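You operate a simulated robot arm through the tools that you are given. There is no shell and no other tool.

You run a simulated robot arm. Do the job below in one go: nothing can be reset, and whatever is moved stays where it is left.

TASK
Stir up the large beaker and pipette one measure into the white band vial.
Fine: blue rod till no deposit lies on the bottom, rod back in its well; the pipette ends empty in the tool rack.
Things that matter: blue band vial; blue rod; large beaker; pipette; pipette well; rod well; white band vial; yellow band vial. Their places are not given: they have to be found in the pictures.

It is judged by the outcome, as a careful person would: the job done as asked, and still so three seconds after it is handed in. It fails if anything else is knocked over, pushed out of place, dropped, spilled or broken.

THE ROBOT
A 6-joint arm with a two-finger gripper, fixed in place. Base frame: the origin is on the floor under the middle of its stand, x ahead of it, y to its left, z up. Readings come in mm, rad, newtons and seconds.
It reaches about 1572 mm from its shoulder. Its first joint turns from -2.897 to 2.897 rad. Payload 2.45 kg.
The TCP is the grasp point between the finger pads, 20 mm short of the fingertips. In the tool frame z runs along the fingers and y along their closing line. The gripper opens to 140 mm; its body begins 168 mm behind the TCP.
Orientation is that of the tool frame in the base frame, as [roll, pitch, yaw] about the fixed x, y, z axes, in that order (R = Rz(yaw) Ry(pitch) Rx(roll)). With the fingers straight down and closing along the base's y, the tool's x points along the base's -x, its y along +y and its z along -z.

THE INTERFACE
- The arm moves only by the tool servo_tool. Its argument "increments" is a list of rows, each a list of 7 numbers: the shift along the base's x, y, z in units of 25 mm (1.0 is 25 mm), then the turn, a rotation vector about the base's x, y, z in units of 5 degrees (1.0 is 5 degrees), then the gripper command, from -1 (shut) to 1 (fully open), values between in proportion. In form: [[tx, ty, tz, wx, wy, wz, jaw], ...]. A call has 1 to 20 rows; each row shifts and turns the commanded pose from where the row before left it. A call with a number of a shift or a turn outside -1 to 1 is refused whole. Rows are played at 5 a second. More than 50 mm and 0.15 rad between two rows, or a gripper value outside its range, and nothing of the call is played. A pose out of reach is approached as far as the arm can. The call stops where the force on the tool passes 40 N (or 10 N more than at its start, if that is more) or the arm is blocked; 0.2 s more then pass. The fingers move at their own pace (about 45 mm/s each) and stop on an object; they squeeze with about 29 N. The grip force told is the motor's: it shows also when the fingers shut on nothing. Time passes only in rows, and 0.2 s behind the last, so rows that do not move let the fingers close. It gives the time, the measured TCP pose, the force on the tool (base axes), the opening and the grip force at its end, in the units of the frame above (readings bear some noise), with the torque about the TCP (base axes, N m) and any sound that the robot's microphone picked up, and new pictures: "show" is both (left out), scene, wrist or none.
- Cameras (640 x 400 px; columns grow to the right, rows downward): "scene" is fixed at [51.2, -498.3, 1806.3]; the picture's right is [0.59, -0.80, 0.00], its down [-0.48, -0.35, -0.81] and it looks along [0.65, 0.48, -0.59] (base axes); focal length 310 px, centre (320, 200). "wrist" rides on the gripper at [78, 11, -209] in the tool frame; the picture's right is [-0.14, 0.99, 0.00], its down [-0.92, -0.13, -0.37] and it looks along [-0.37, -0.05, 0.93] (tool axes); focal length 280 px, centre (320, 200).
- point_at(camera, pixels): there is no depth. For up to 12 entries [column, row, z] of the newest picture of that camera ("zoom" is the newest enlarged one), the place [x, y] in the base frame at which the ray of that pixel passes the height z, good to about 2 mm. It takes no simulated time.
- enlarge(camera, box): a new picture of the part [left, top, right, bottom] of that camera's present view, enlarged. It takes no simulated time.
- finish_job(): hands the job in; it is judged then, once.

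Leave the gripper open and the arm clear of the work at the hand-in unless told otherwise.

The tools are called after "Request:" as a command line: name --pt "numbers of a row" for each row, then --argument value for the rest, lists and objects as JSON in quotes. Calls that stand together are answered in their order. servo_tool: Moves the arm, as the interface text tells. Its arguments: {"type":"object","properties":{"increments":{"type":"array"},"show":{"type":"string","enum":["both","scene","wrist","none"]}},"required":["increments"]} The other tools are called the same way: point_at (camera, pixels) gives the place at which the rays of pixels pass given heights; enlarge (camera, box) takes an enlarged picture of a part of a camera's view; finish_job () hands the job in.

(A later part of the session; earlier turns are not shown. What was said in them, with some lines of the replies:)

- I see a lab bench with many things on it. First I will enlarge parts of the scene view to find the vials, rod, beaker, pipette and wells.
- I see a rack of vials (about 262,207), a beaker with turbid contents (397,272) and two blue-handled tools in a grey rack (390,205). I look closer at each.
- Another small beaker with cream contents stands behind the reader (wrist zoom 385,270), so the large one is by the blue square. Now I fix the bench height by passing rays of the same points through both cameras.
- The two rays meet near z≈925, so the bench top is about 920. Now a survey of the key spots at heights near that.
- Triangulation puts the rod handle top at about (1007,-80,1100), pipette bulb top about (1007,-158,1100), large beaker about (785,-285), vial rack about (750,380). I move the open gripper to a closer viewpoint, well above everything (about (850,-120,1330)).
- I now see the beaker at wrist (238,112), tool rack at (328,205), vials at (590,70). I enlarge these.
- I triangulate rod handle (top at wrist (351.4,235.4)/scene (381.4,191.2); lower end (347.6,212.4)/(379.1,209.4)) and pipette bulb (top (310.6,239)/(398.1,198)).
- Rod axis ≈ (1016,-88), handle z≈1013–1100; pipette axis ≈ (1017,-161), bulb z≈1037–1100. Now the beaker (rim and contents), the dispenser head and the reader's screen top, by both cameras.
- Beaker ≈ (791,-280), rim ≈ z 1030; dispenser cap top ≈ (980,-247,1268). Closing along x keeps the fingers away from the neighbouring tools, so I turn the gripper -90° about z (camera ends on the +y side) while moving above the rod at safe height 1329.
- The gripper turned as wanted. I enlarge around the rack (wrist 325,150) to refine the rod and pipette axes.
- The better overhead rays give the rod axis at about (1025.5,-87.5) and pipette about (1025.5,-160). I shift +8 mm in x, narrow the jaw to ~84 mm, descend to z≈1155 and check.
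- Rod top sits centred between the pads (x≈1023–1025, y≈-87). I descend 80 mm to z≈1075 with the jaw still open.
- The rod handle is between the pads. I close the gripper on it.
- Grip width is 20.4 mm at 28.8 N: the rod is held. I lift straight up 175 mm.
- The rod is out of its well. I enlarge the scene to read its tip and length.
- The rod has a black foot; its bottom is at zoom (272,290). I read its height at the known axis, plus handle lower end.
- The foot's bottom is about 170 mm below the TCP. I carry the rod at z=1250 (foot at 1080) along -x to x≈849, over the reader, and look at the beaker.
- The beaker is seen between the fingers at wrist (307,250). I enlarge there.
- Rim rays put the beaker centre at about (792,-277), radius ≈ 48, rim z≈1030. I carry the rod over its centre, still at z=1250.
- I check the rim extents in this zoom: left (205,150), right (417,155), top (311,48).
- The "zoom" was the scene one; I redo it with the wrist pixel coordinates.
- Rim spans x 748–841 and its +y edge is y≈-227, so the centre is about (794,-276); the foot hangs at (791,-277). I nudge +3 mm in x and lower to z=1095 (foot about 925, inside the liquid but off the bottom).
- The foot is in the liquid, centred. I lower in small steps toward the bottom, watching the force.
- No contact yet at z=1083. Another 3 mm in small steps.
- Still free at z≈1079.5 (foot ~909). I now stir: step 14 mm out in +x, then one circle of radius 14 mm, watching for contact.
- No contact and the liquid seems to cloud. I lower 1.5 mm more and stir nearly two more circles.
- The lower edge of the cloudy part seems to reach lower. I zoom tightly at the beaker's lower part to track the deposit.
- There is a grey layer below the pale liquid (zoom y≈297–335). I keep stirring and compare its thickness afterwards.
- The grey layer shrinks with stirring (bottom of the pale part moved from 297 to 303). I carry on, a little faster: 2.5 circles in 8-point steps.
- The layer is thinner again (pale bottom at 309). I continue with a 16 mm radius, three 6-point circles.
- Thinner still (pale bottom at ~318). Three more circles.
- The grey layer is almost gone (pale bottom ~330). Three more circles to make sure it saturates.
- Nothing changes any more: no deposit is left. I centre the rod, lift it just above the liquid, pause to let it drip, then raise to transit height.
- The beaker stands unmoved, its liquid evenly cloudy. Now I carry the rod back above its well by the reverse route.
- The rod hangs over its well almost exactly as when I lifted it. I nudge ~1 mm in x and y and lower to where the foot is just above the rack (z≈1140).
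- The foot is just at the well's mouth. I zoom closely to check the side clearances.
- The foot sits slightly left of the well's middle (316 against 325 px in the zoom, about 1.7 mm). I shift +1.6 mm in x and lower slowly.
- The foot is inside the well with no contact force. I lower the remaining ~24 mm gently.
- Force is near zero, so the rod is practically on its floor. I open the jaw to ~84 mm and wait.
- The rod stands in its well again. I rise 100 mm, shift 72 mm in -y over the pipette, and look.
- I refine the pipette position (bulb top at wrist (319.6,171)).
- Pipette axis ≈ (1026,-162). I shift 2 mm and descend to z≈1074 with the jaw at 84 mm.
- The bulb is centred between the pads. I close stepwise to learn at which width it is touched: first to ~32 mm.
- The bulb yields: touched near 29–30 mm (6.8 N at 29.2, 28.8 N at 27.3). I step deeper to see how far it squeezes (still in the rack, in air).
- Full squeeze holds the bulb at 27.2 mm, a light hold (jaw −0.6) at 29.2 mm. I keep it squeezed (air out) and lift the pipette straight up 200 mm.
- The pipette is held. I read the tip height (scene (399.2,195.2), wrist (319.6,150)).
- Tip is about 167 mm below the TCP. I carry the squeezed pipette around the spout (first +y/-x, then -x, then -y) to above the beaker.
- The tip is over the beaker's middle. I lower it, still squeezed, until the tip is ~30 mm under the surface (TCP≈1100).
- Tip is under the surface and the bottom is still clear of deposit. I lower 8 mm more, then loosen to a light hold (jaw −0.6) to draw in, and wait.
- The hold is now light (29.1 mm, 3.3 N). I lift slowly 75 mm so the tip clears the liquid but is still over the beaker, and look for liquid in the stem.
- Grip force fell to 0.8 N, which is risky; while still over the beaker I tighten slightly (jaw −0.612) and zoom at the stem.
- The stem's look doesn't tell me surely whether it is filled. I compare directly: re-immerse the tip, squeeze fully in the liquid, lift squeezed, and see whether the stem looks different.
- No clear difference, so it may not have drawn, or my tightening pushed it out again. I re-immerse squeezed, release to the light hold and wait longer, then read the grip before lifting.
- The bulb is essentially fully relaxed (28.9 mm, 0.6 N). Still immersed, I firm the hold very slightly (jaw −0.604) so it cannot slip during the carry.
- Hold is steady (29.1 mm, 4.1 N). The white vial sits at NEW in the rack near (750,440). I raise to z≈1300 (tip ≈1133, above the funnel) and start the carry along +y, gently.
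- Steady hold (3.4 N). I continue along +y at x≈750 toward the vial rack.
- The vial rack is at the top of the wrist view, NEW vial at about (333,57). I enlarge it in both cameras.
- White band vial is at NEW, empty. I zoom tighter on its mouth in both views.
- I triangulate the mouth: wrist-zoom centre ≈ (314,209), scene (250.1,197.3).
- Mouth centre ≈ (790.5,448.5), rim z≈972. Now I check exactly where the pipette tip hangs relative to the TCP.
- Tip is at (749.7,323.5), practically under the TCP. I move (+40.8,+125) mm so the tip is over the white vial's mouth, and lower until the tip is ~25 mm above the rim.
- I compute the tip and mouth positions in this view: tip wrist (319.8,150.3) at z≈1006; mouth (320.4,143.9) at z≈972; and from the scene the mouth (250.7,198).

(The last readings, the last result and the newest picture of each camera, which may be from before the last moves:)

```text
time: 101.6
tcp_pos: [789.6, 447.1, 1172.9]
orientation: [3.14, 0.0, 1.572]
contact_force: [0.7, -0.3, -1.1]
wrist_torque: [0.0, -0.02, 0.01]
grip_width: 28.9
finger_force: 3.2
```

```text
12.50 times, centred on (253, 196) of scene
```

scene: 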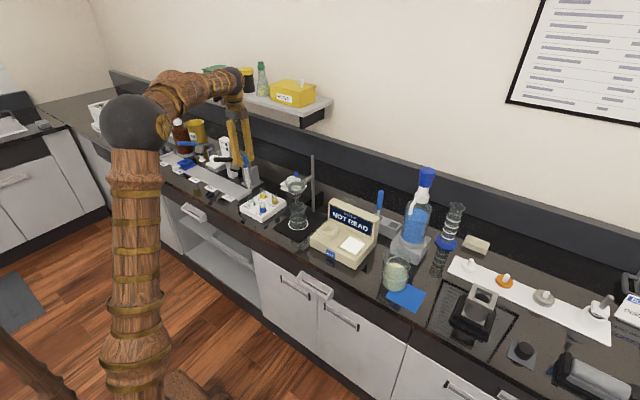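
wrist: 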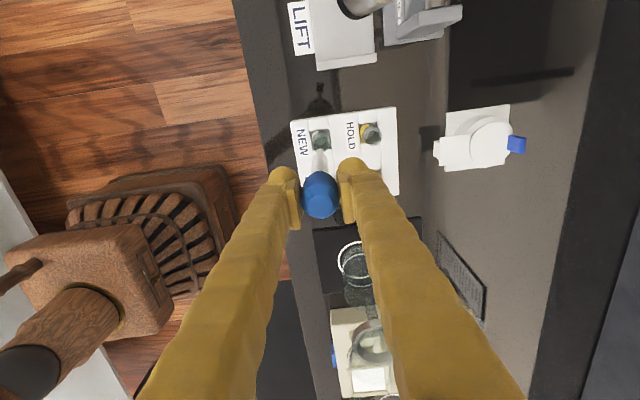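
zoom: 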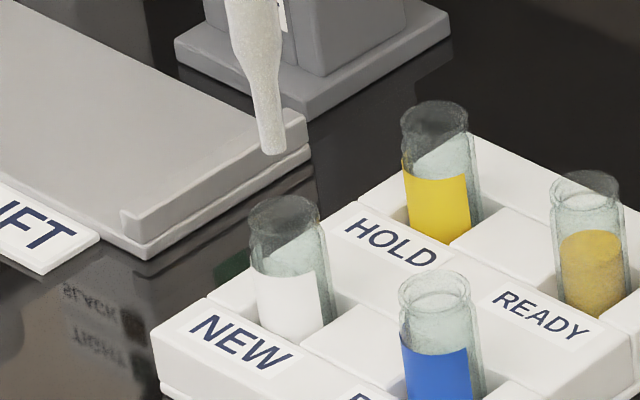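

Both views say the mouth lies about (+2.6,+2) mm from the tip. I correct that and lower the tip ~50 mm so it is inside the vial's neck, slowly.

Request:
servo_tool --pt "0.104 0.08 0 0 0 0 -0.604" --pt "0 0 -0.3 0 0 0 -0.604" --pt "0 0 -0.4 0 0 0 -0.604" --pt "0 0 -0.4 0 0 0 -0.604" --pt "0 0 -0.3 0 0 0 -0.604" --pt "0 0 0 0 0 0 -0.604" --show "both"

Request:
enlarge --camera "wrist" --box '[300, 120, 340, 165]'

Request:
enlarge --camera "scene" --box '[238, 180, 268, 212]'

```text
time: 103.0
tcp_pos: [792.7, 447.6, 1137.0]
orientation: [-3.141, 0.001, 1.571]
contact_force: [-0.2, -0.1, 2.4]
wrist_torque: [-0.02, -0.01, 0.0]
grip_width: 29.2
finger_force: 0.9
```

scene: 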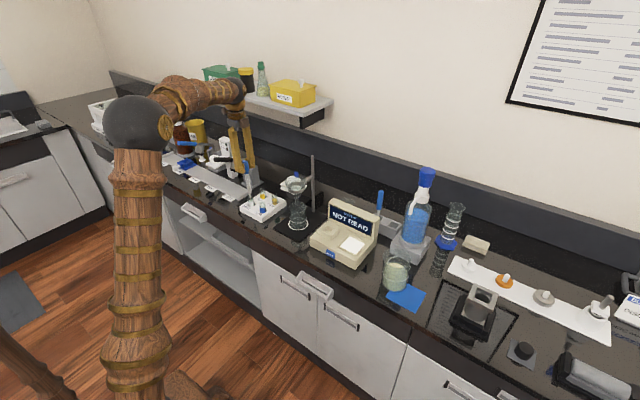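
wrist: 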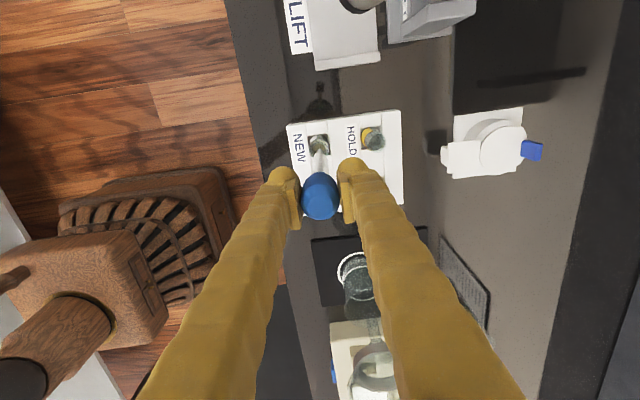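

```text
8.89 times, centred on (320, 142) of wrist
```

zoom: 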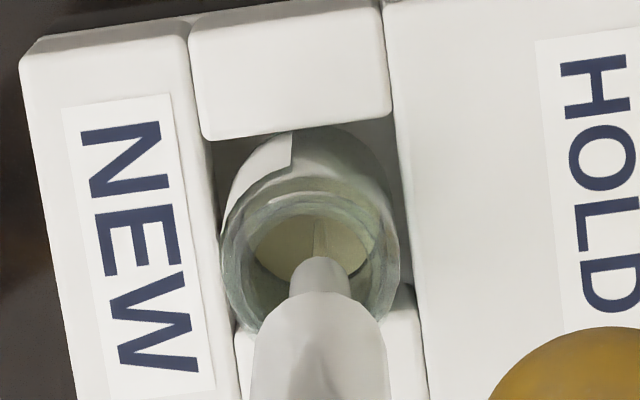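

```text
12.50 times, centred on (253, 196) of scene
```

zoom: 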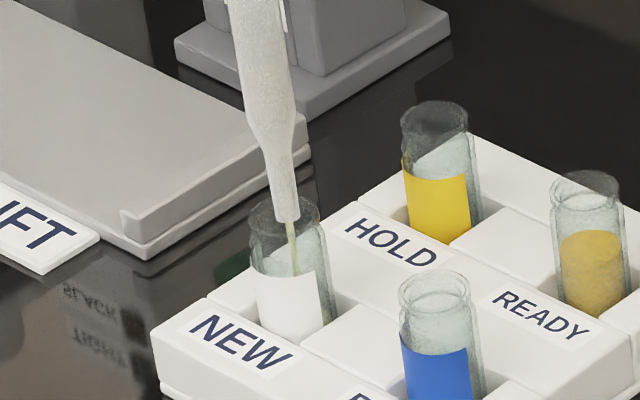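

Liquid already runs from the tip as a thin stream into the vial (scene zoom 292,250), and the floor of the vial looks cream. The force reads 2.4 N in z, so the tip may touch the lip. I hold still one moment and look again.

Request:
servo_tool --pt "0 0 0 0 0 0 -0.604" --show "both"

Request:
enlarge --camera "wrist" --box '[300, 120, 340, 165]'

Request:
enlarge --camera "scene" --box '[238, 180, 268, 212]'

```text
time: 103.4
tcp_pos: [793.1, 447.7, 1136.4]
orientation: [-3.141, 0.0, 1.573]
contact_force: [-0.2, -0.6, 0.0]
wrist_torque: [0.01, 0.0, 0.0]
grip_width: 28.7
finger_force: 6.8
```

scene: 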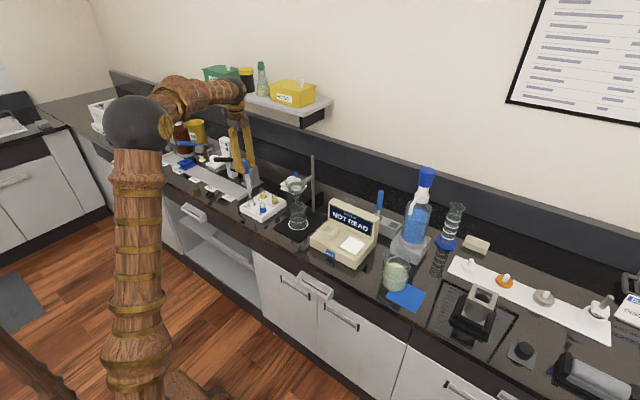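
wrist: 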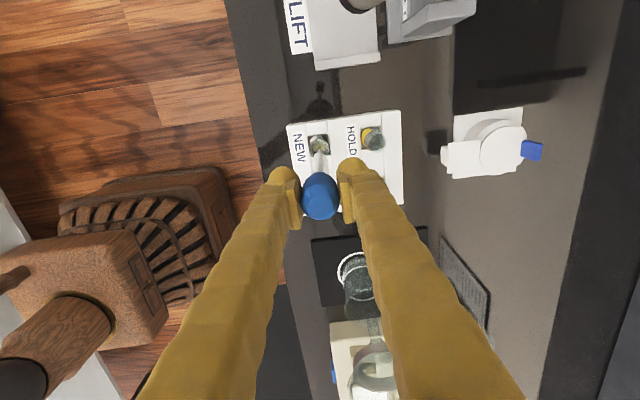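

```text
8.89 times, centred on (320, 142) of wrist
```

zoom: 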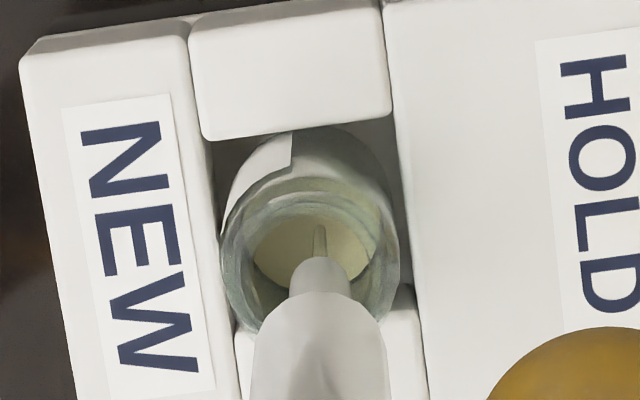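

```text
12.50 times, centred on (253, 196) of scene
```

zoom: 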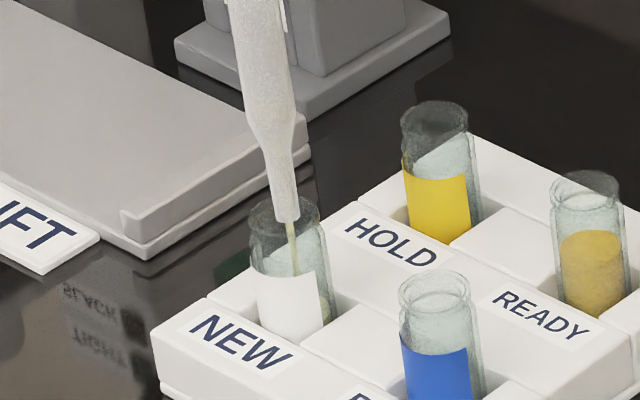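

The stream continues into the vial with no contact force now. I squeeze the bulb fully here and keep it squeezed so everything goes into the vial.

Request:
servo_tool --pt "0 0 0 0 0 0 -0.63" --pt "0 0 0 0 0 0 -1" --pt "0 0 0 0 0 0 -1" --pt "0 0 0 0 0 0 -1" --pt "0 0 0 0 0 0 -1" --pt "0 0 0 0 0 0 -1" --show "both"

Request:
enlarge --camera "wrist" --box '[300, 120, 340, 165]'

Request:
enlarge --camera "scene" --box '[238, 180, 268, 212]'

```text
time: 104.8
tcp_pos: [792.7, 448.3, 1137.7]
orientation: [-3.141, 0.001, 1.571]
contact_force: [0.0, -0.8, 0.6]
wrist_torque: [0.01, -0.02, -0.01]
grip_width: 27.3
finger_force: 29.3
```

scene: 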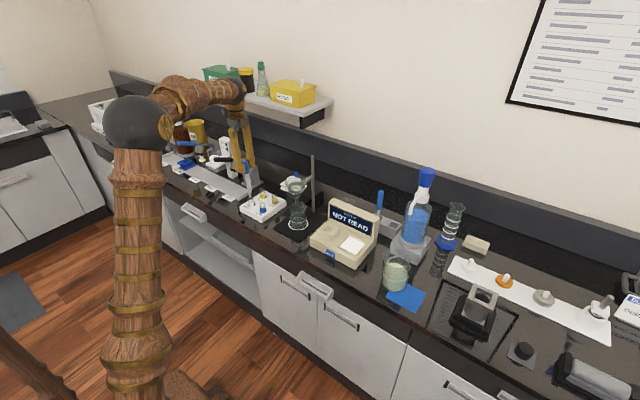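
wrist: 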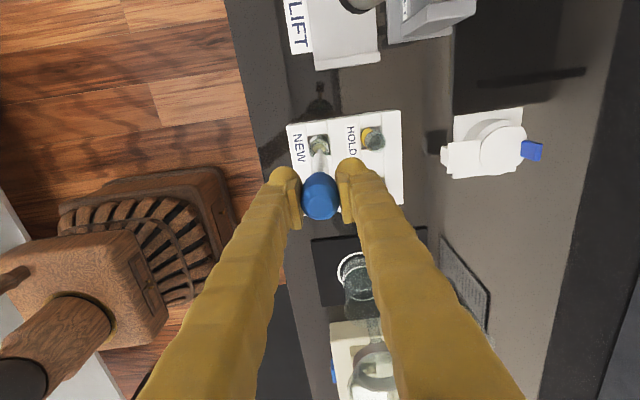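

```text
8.89 times, centred on (320, 142) of wrist
```

zoom: 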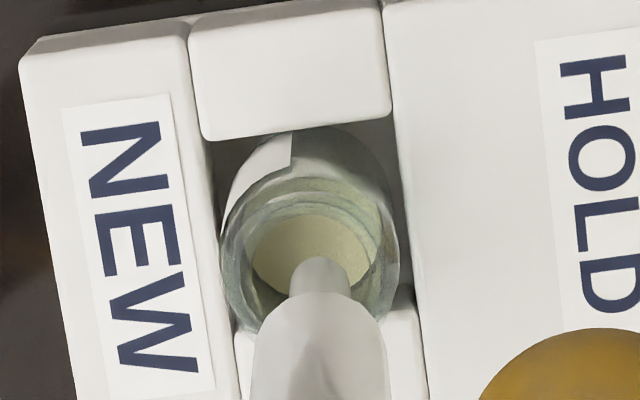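

```text
12.50 times, centred on (253, 196) of scene
```

zoom: 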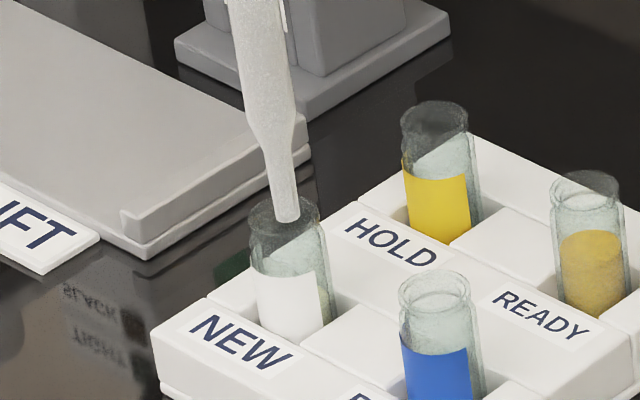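

The stream has stopped; cream liquid lies in the vial. Still squeezed, I lift straight up 130 mm and check the vial's fill.

Request:
servo_tool --pt "0 0 0.3 0 0 0 -1" --pt "0 0 0.4 0 0 0 -1" --pt "0 0 0.5 0 0 0 -1" --pt "0 0 0.8 0 0 0 -1" --pt "0 0 0.8 0 0 0 -1" --pt "0 0 0.8 0 0 0 -1" --pt "0 0 0.8 0 0 0 -1" --pt "0 0 0.8 0 0 0 -1" --pt "0 0 0.8 0 0 0 -1" --pt "0 0 0.52 0 0 0 -1" --pt "0 0 0 0 0 0 -1" --show "both"

Request:
enlarge --camera "wrist" --box '[295, 85, 385, 180]'

Request:
enlarge --camera "scene" --box '[238, 185, 278, 222]'

```text
time: 107.2
tcp_pos: [793.2, 448.2, 1301.1]
orientation: [-3.141, -0.002, 1.571]
contact_force: [-0.6, 0.0, 0.1]
wrist_torque: [-0.02, -0.02, -0.01]
grip_width: 27.1
finger_force: 29.5
```

scene: 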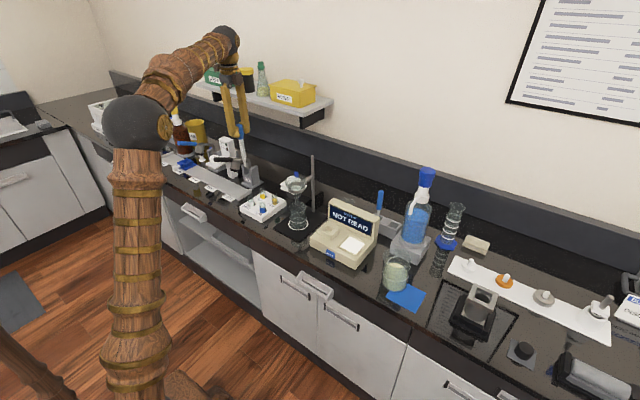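
wrist: 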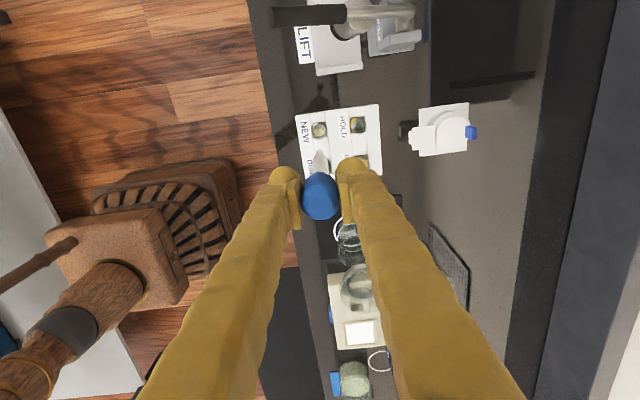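

```text
4.21 times, centred on (340, 132) of wrist
```

zoom: 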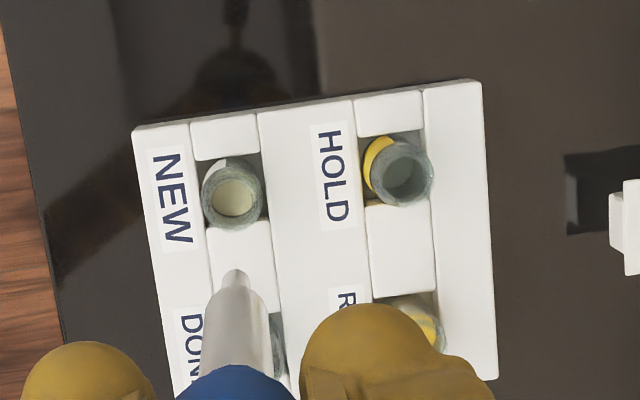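

```text
10.81 times, centred on (258, 204) of scene
```

zoom: 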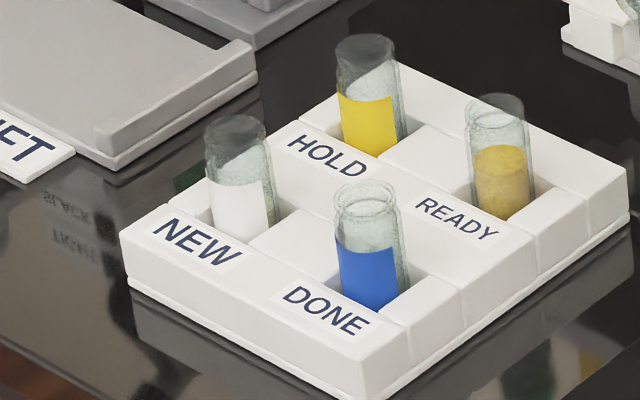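

The white vial now holds the cream suspension, and the rack is clean and unmoved. With the bulb kept squeezed, I carry the pipette back at z≈1300 the same way.

Request:
servo_tool --pt "-0.29 -0.5 0 0 0 0 -1" --pt "-0.29 -0.8 0 0 0 0 -1" --pt "-0.29 -0.95 0 0 0 0 -1" --pt "-0.29 -0.95 0 0 0 0 -1" --pt "-0.29 -0.95 0 0 0 0 -1" --pt "-0.29 -0.95 0 0 0 0 -1" --pt "0 -0.95 0 0 0 0 -1" --pt "0 -0.95 0 0 0 0 -1" --pt "0 -0.95 0 0 0 0 -1" --pt "0 -0.95 0 0 0 0 -1" --pt "0 -0.95 0 0 0 0 -1" --pt "0 -0.95 0 0 0 0 -1" --pt "0 -0.95 0 0 0 0 -1" --pt "0 -0.95 0 0 0 0 -1" --pt "0 -0.95 0 0 0 0 -1" --pt "0 -0.95 0 0 0 0 -1" --pt "0 -0.95 0 0 0 0 -1" --pt "0 -0.95 0 0 0 0 -1" --pt "0 -0.95 0 0 0 0 -1" --pt "0 -0.95 0 0 0 0 -1" --show "scene"

```text
time: 111.4
tcp_pos: [749.0, -13.7, 1300.7]
orientation: [3.141, -0.001, 1.571]
contact_force: [-1.1, 0.4, -0.7]
wrist_torque: [0.02, -0.03, 0.02]
grip_width: 27.3
finger_force: 29.2
```

scene: 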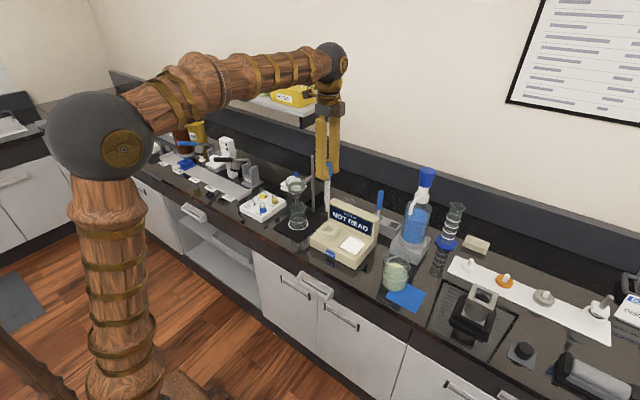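

All steady. I go on diagonally over the reader to above the pipette well.

Request:
servo_tool --pt "0.5 -0.3 0 0 0 0 -1" --pt "0.9 -0.4 0 0 0 0 -1" --pt "0.9 -0.4 0 0 0 0 -1" --pt "0.9 -0.4 0 0 0 0 -1" --pt "0.9 -0.4 0 0 0 0 -1" --pt "0.9 -0.4 0 0 0 0 -1" --pt "0.9 -0.4 0 0 0 0 -1" --pt "0.9 -0.4 0 0 0 0 -1" --pt "0.9 -0.4 0 0 0 0 -1" --pt "0.9 -0.4 0 0 0 0 -1" --pt "0.7 -0.3 0 0 0 0 -1" --pt "0.6 -0.6 0 0 0 0 -1" --pt "0.6 -0.7 0 0 0 0 -1" --pt "0.366 -0.33 0 0 0 0 -1" --pt "0.2 -0.2 0 0 0 0 -1" --pt "0 0 -0.4 0 0 0 -1" --pt "0 0 -0.65 0 0 0 -1" --pt "0 0 0 0 0 0 -1" --show "both"

Request:
enlarge --camera "wrist" --box '[270, 90, 370, 250]'

Request:
enlarge --camera "scene" --box '[365, 140, 435, 240]'

```text
time: 115.2
tcp_pos: [1025.9, -164.6, 1273.7]
orientation: [3.141, 0.0, 1.571]
contact_force: [0.6, -1.3, -1.0]
wrist_torque: [0.03, 0.03, 0.01]
grip_width: 27.3
finger_force: 29.3
```

scene: 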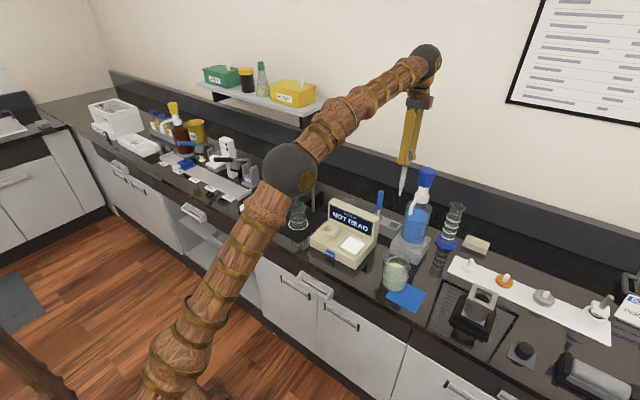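
wrist: 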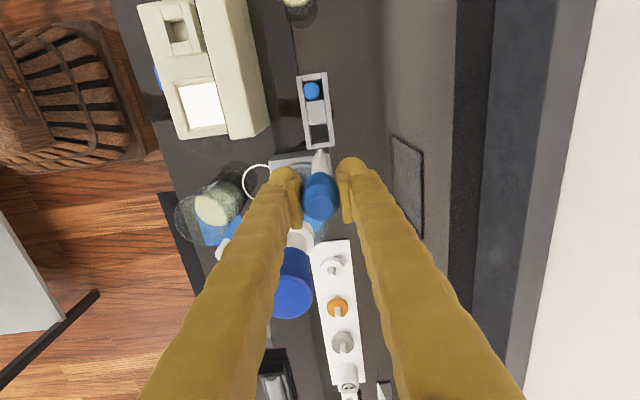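

```text
2.50 times, centred on (320, 170) of wrist
```

zoom: 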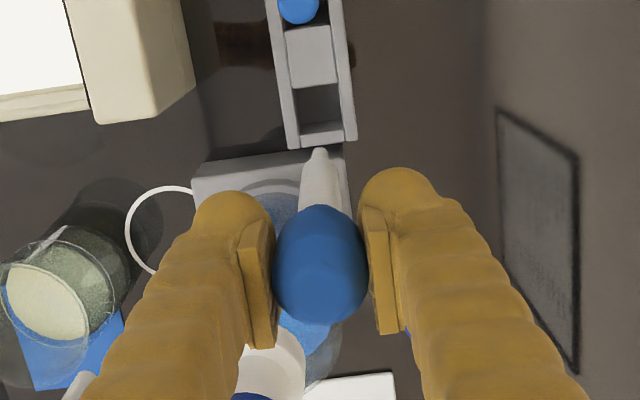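

```text
4.00 times, centred on (400, 190) of scene
```

zoom: 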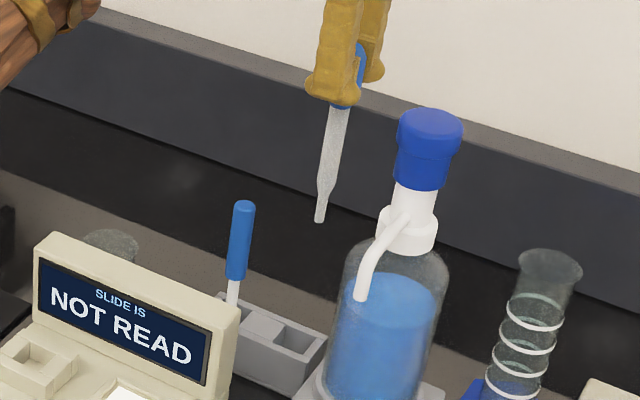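

The view matches the one right after I lifted the pipette. I lower to just above the rack (TCP≈1136, tip≈969) and check.

Request:
servo_tool --pt "0 0 -0.5 0 0 0 -1" --pt "0 0 -0.9 0 0 0 -1" --pt "0 0 -0.9 0 0 0 -1" --pt "0 0 -0.9 0 0 0 -1" --pt "0 0 -0.9 0 0 0 -1" --pt "0 0 -0.9 0 0 0 -1" --pt "0 0 -0.5 0 0 0 -1" --pt "0 0 0 0 0 0 -1" --show "both"

Request:
enlarge --camera "wrist" --box '[285, 100, 355, 185]'

Request:
enlarge --camera "scene" --box '[365, 170, 425, 240]'

```text
time: 117.0
tcp_pos: [1026.2, -163.1, 1136.6]
orientation: [3.141, 0.0, 1.57]
contact_force: [0.4, -0.2, -0.4]
wrist_torque: [0.0, -0.02, 0.0]
grip_width: 27.2
finger_force: 29.1
```

scene: 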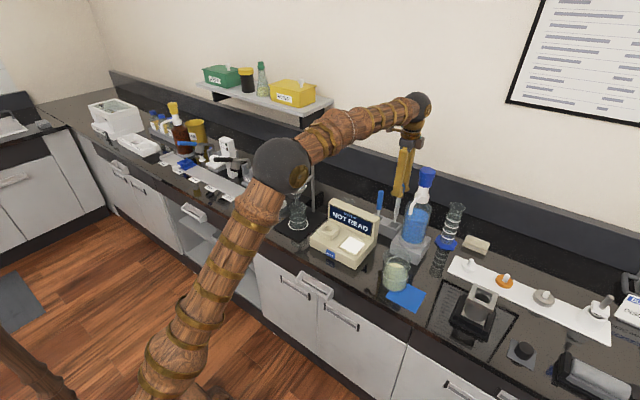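
wrist: 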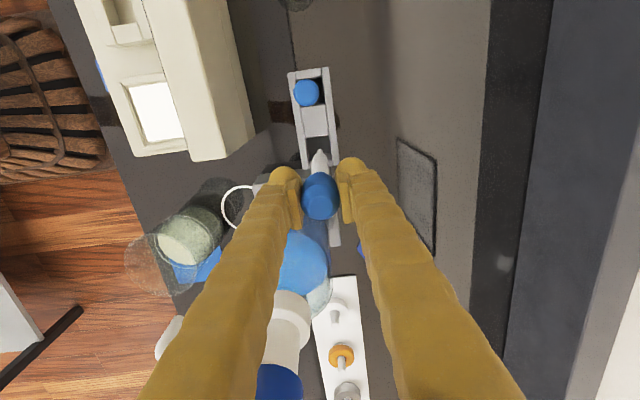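

```text
4.71 times, centred on (320, 142) of wrist
```

zoom: 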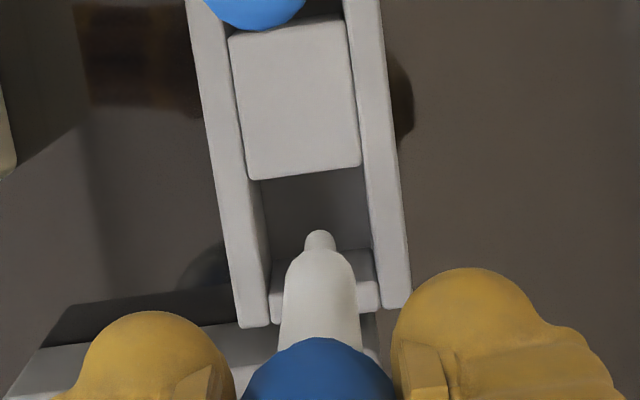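

```text
5.71 times, centred on (395, 205) of scene
```

zoom: 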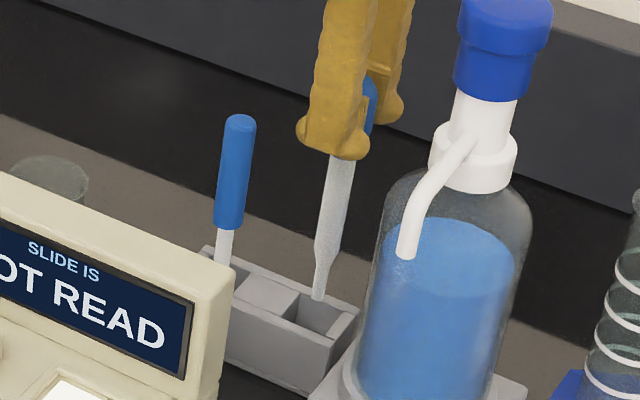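

The tip points into the pipette well. I lower it the rest slowly, watching the force.

Request:
servo_tool --pt "0 0 -0.4 0 0 0 -1" --pt "0 0 -0.5 0 0 0 -1" --pt "0 0 -0.5 0 0 0 -1" --pt "0 0 -0.4 0 0 0 -1" --pt "0 0 -0.3 0 0 0 -1" --pt "0 0 -0.2 0 0 0 -1" --pt "0 0 -0.1 0 0 0 -1" --pt "0 0 0 0 0 0 -1" --show "both"

Request:
enlarge --camera "wrist" --box '[285, 100, 355, 185]'

Request:
enlarge --camera "scene" --box '[365, 170, 425, 240]'

```text
time: 118.8
tcp_pos: [1025.8, -164.0, 1075.4]
orientation: [3.14, 0.001, 1.571]
contact_force: [0.0, 1.0, 0.0]
wrist_torque: [0.03, -0.03, -0.02]
grip_width: 27.4
finger_force: 29.2
```

scene: 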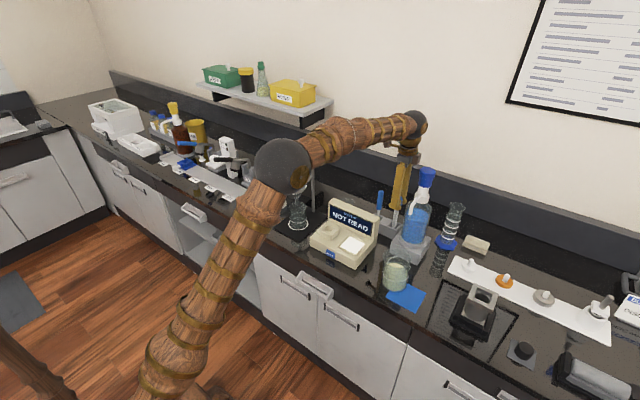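
wrist: 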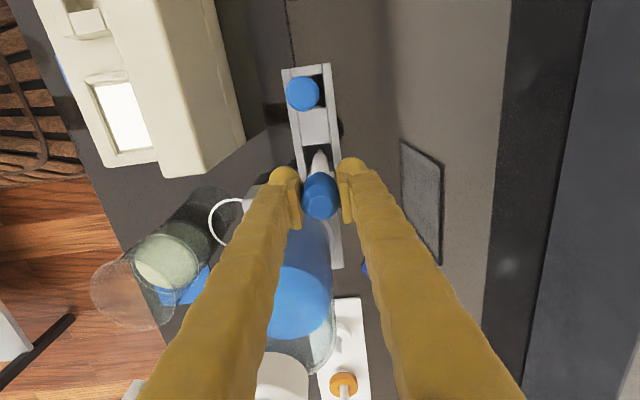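

```text
4.71 times, centred on (320, 142) of wrist
```

zoom: 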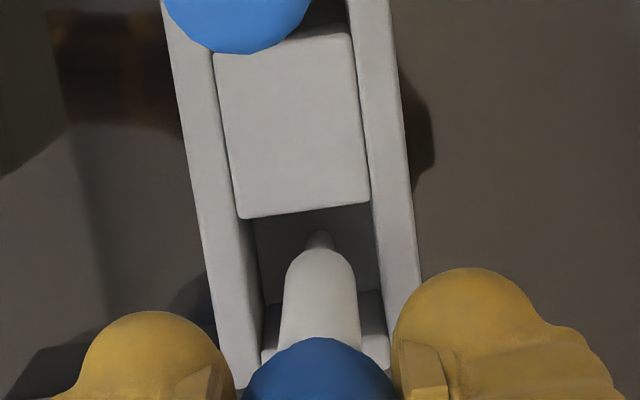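

```text
5.71 times, centred on (395, 205) of scene
```

zoom: 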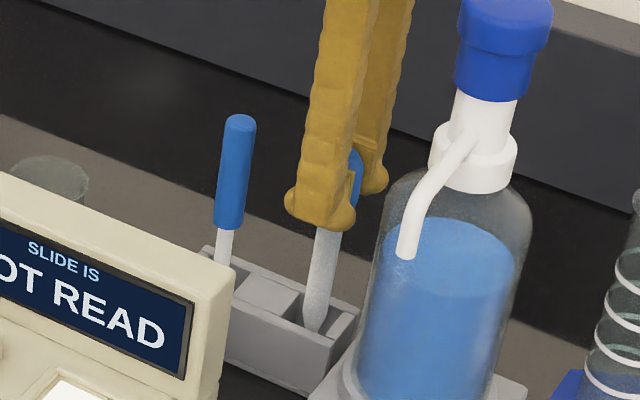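

The pipette stands in its well. About 2 mm remain to the height where I took it; I lower 2 mm and read the force.

Request:
servo_tool --pt "0 0 -0.04 0 0 0 -1" --pt "0 0 -0.04 0 0 0 -1" --pt "0 0 0 0 0 0 -1" --show "none"

```text
time: 119.6
tcp_pos: [1026.3, -163.7, 1073.8]
orientation: [-3.141, 0.0, 1.571]
contact_force: [0.4, -0.3, 0.5]
wrist_torque: [0.0, -0.01, -0.03]
grip_width: 27.2
finger_force: 29.3
```

Force is near zero. I open the jaw step by step and look.

Request:
servo_tool --pt "0 0 0 0 0 0 -0.6" --pt "0 0 0 0 0 0 -0.55" --pt "0 0 0 0 0 0 -0.4" --pt "0 0 0 0 0 0 -0.1" --pt "0 0 0 0 0 0 0.2" --pt "0 0 0 0 0 0 0.2" --pt "0 0 0 0 0 0 0.2" --show "both"

Request:
enlarge --camera "wrist" --box '[270, 80, 370, 250]'

Request:
enlarge --camera "scene" --box '[365, 170, 425, 240]'

```text
time: 121.2
tcp_pos: [1025.4, -162.9, 1075.3]
orientation: [3.141, 0.0, 1.572]
contact_force: [0.4, -0.8, 0.3]
wrist_torque: [0.01, -0.02, -0.01]
grip_width: 84.1
finger_force: 0.1
```

scene: 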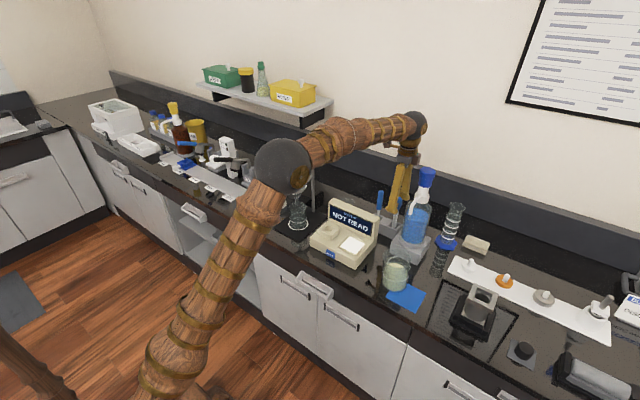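
wrist: 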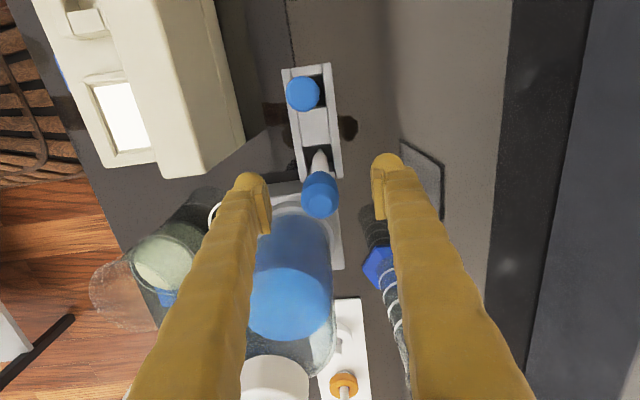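

```text
2.35 times, centred on (320, 165) of wrist
```

zoom: 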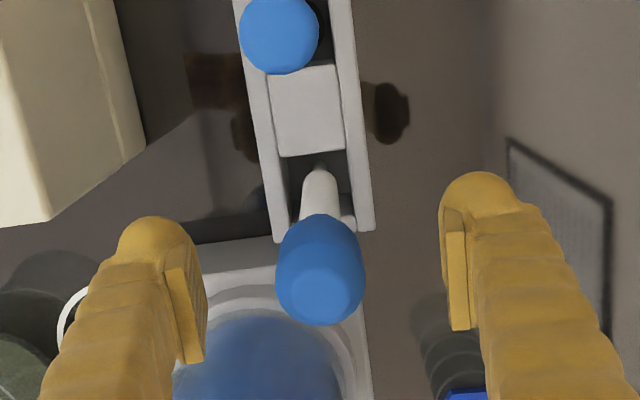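

```text
5.71 times, centred on (395, 205) of scene
```

zoom: 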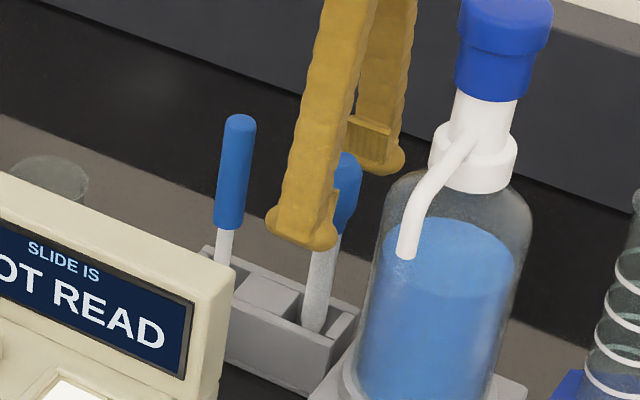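

The pipette stands in its well. I rise straight up 225 mm with the jaw open and look over everything.

Request:
servo_tool --pt "0 0 0.6 0 0 0 0.2" --pt "0 0 0.9 0 0 0 0.2" --pt "0 0 1 0 0 0 0.2" --pt "0 0 1 0 0 0 0.2" --pt "0 0 1 0 0 0 0.2" --pt "0 0 1 0 0 0 0.2" --pt "0 0 1 0 0 0 0.2" --pt "0 0 1 0 0 0 0.5" --pt "0 0 1 0 0 0 0.8" --pt "0 0 0.5 0 0 0 1" --pt "0 0 0 0 0 0 1" --show "both"

Request:
enlarge --camera "wrist" --box '[160, 60, 400, 290]'

Request:
enlarge --camera "scene" --box '[365, 180, 435, 300]'

Request:
enlarge --camera "scene" --box '[378, 262, 418, 297]'

Request:
enlarge --camera "scene" --box '[240, 190, 275, 222]'

```text
time: 123.6
tcp_pos: [1024.8, -163.5, 1300.7]
orientation: [-3.14, -0.001, 1.571]
contact_force: [0.0, 0.2, -0.2]
wrist_torque: [0.01, 0.02, 0.01]
grip_width: 139.8
finger_force: 0.1
```

scene: 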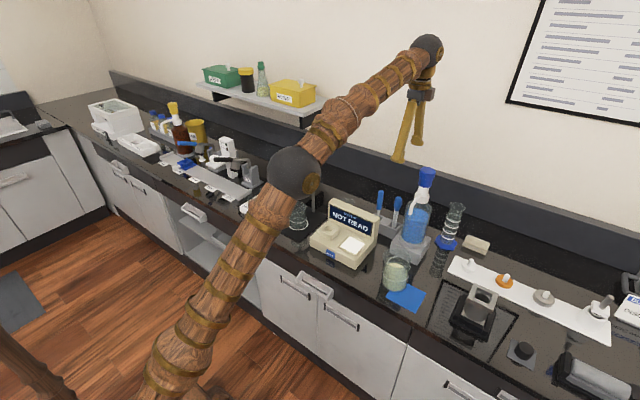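
wrist: 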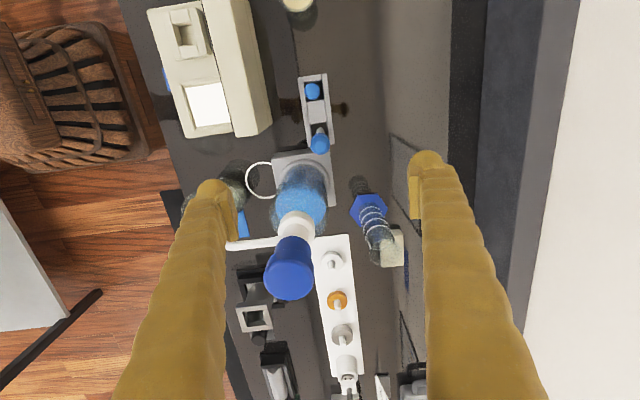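

```text
1.74 times, centred on (280, 175) of wrist
```

zoom: 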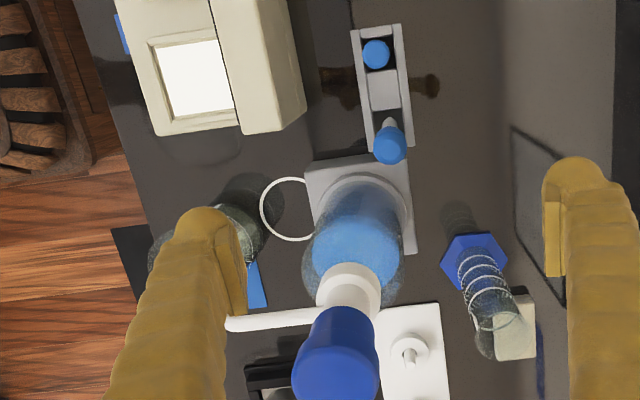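

```text
3.33 times, centred on (400, 240) of scene
```

zoom: 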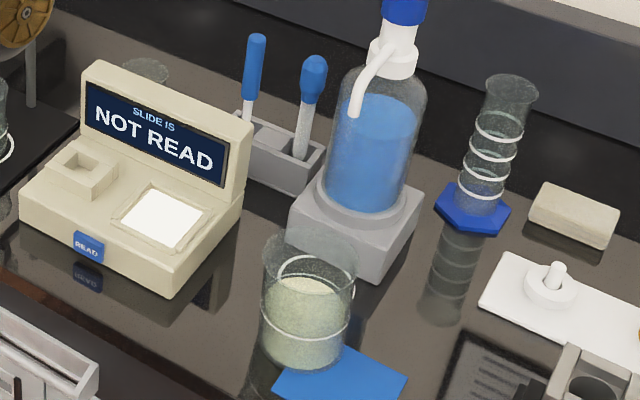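

```text
11.43 times, centred on (398, 280) of scene
```

zoom: 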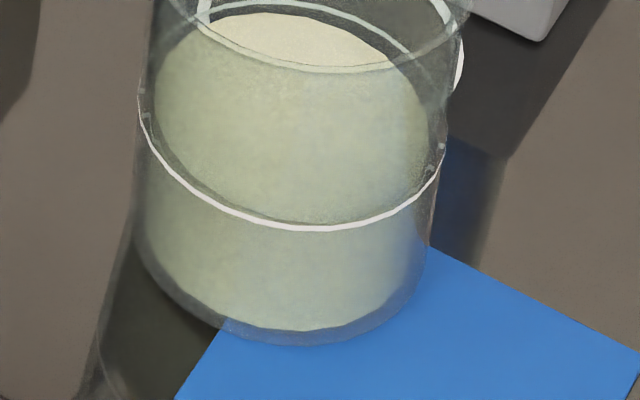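

```text
12.50 times, centred on (258, 206) of scene
```

zoom: 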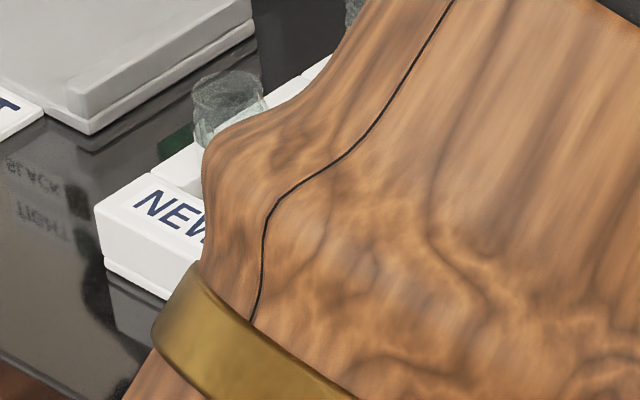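

Rod and pipette stand in their wells and the beaker shows no deposit. I retreat up and back toward the robot, so the vials become visible for a last check.

Request:
servo_tool --pt "0 0.4 0.8 0 0 0 1" --pt "-0.5 0.6 0.8 0 0 0 1" --pt "-0.9 0.6 0.8 0 0 0 1" --pt "-0.95 0.6 0.8 0 0 0 1" --pt "-0.95 0.6 0.8 0 0 0 1" --pt "-0.95 0.5 0.5 0 0 0 1" --pt "-0.95 0.5 0 0 0 0 1" --pt "-0.95 0 0 0 0 0 1" --pt "-0.95 0 0 0 0 0 1" --pt "-0.95 0 0 0 0 0 1" --pt "-0.95 0 0 0 0 0 1" --pt "-0.95 0 0 0 0 0 1" --pt "-0.95 0 0 0 0 0 1" --pt "-0.95 0 0 0 0 0 1" --pt "-0.95 0 0 0 0 0 1" --pt "-0.95 0 0 0 0 0 1" --pt "-0.95 0 0 0 0 0 1" --pt "-0.6 0 0 0 0 0 1" --pt "0 0 0 0 0 0 1" --show "both"

Request:
enlarge --camera "scene" --box '[240, 190, 275, 222]'

Request:
enlarge --camera "scene" --box '[365, 180, 435, 300]'

Request:
enlarge --camera "scene" --box '[220, 150, 420, 320]'

```text
time: 127.6
tcp_pos: [642.4, -68.6, 1411.9]
orientation: [3.141, -0.001, 1.572]
contact_force: [0.1, 0.2, 0.4]
wrist_torque: [0.01, -0.01, 0.01]
grip_width: 140.1
finger_force: 0.1
```

scene: 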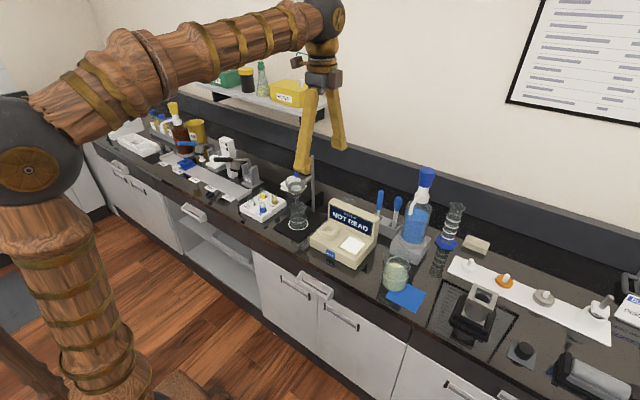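
wrist: 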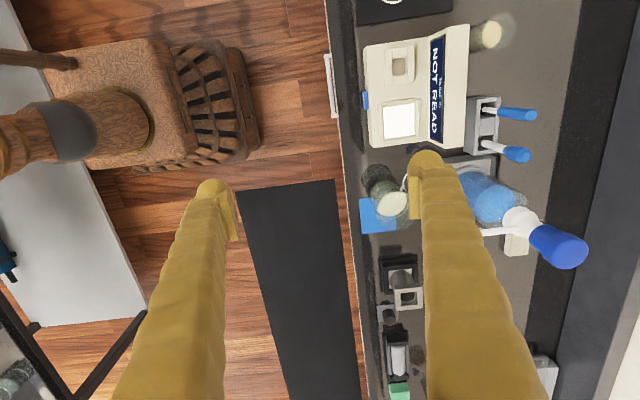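

```text
12.50 times, centred on (258, 206) of scene
```

zoom: 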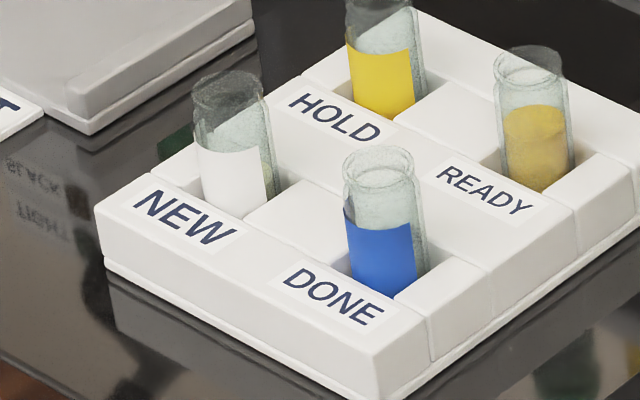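

```text
3.33 times, centred on (400, 240) of scene
```

zoom: 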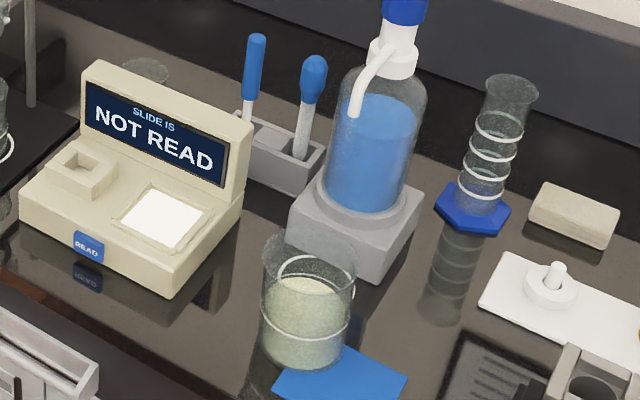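

```text
2.35 times, centred on (320, 235) of scene
```

zoom: 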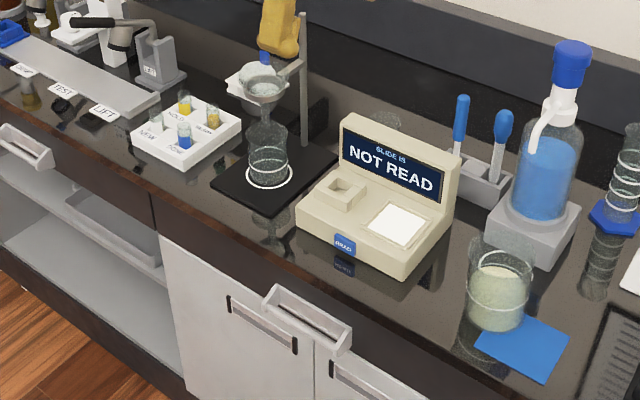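

Everything stands as it should, with no spill marks. I take one last tight zoom on the NEW vial to see its level against the READY vial.

Request:
enlarge --camera "scene" --box '[248, 192, 264, 208]'

Request:
enlarge --camera "scene" --box '[384, 190, 410, 225]'

```text
16.00 times, centred on (256, 200) of scene
```

zoom: 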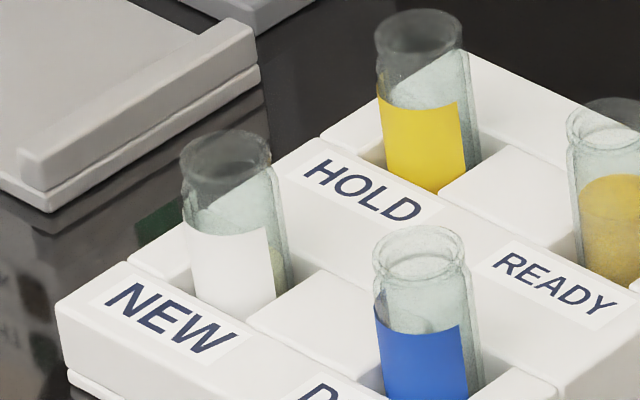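

```text
11.43 times, centred on (397, 208) of scene
```

zoom: 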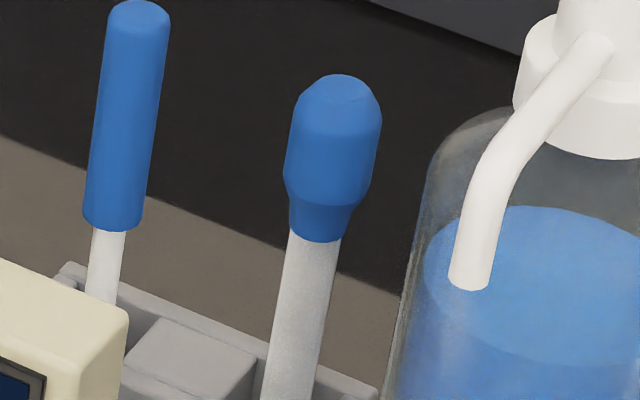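

The white band vial holds the drawn suspension. The other vials, beaker, rod and pipette all stand where they belong. The gripper is open and the arm is clear at (642,-69,1412), so I hand the job in.

Request:
finish_job

```text
The job is handed in.
```

The job is done and handed in, though I could not measure whether the amount in the white band vial is exactly one measure.

- **Stirring:** I stirred the large beaker with the blue rod until the layer on the bottom was gone and further stirring changed nothing. The bottom was still clear when I handed in.
- **Rod:** It is back in its well.
- **Pipetting:**
  - I could not see liquid in the stem after the first draw, so I squeezed it back into the beaker and drew again.
  - The liquid started running just as the tip reached the vial's mouth. I saw it fall only inside, and then squeezed the bulb fully until it stopped.
  - The level is a little lower than in the READY vial. I don't know whether READY shows one measure.
- **Pipette:** It is back in its well in the tool rack and should be empty, since I kept the bulb fully squeezed until it was in the well.
- **Surroundings:** The tip may have touched the vial's lip once, lightly (2.4 N). The vial did not move, and I saw nothing knocked over or spilled.

The gripper is open and the arm is clear of the bench.
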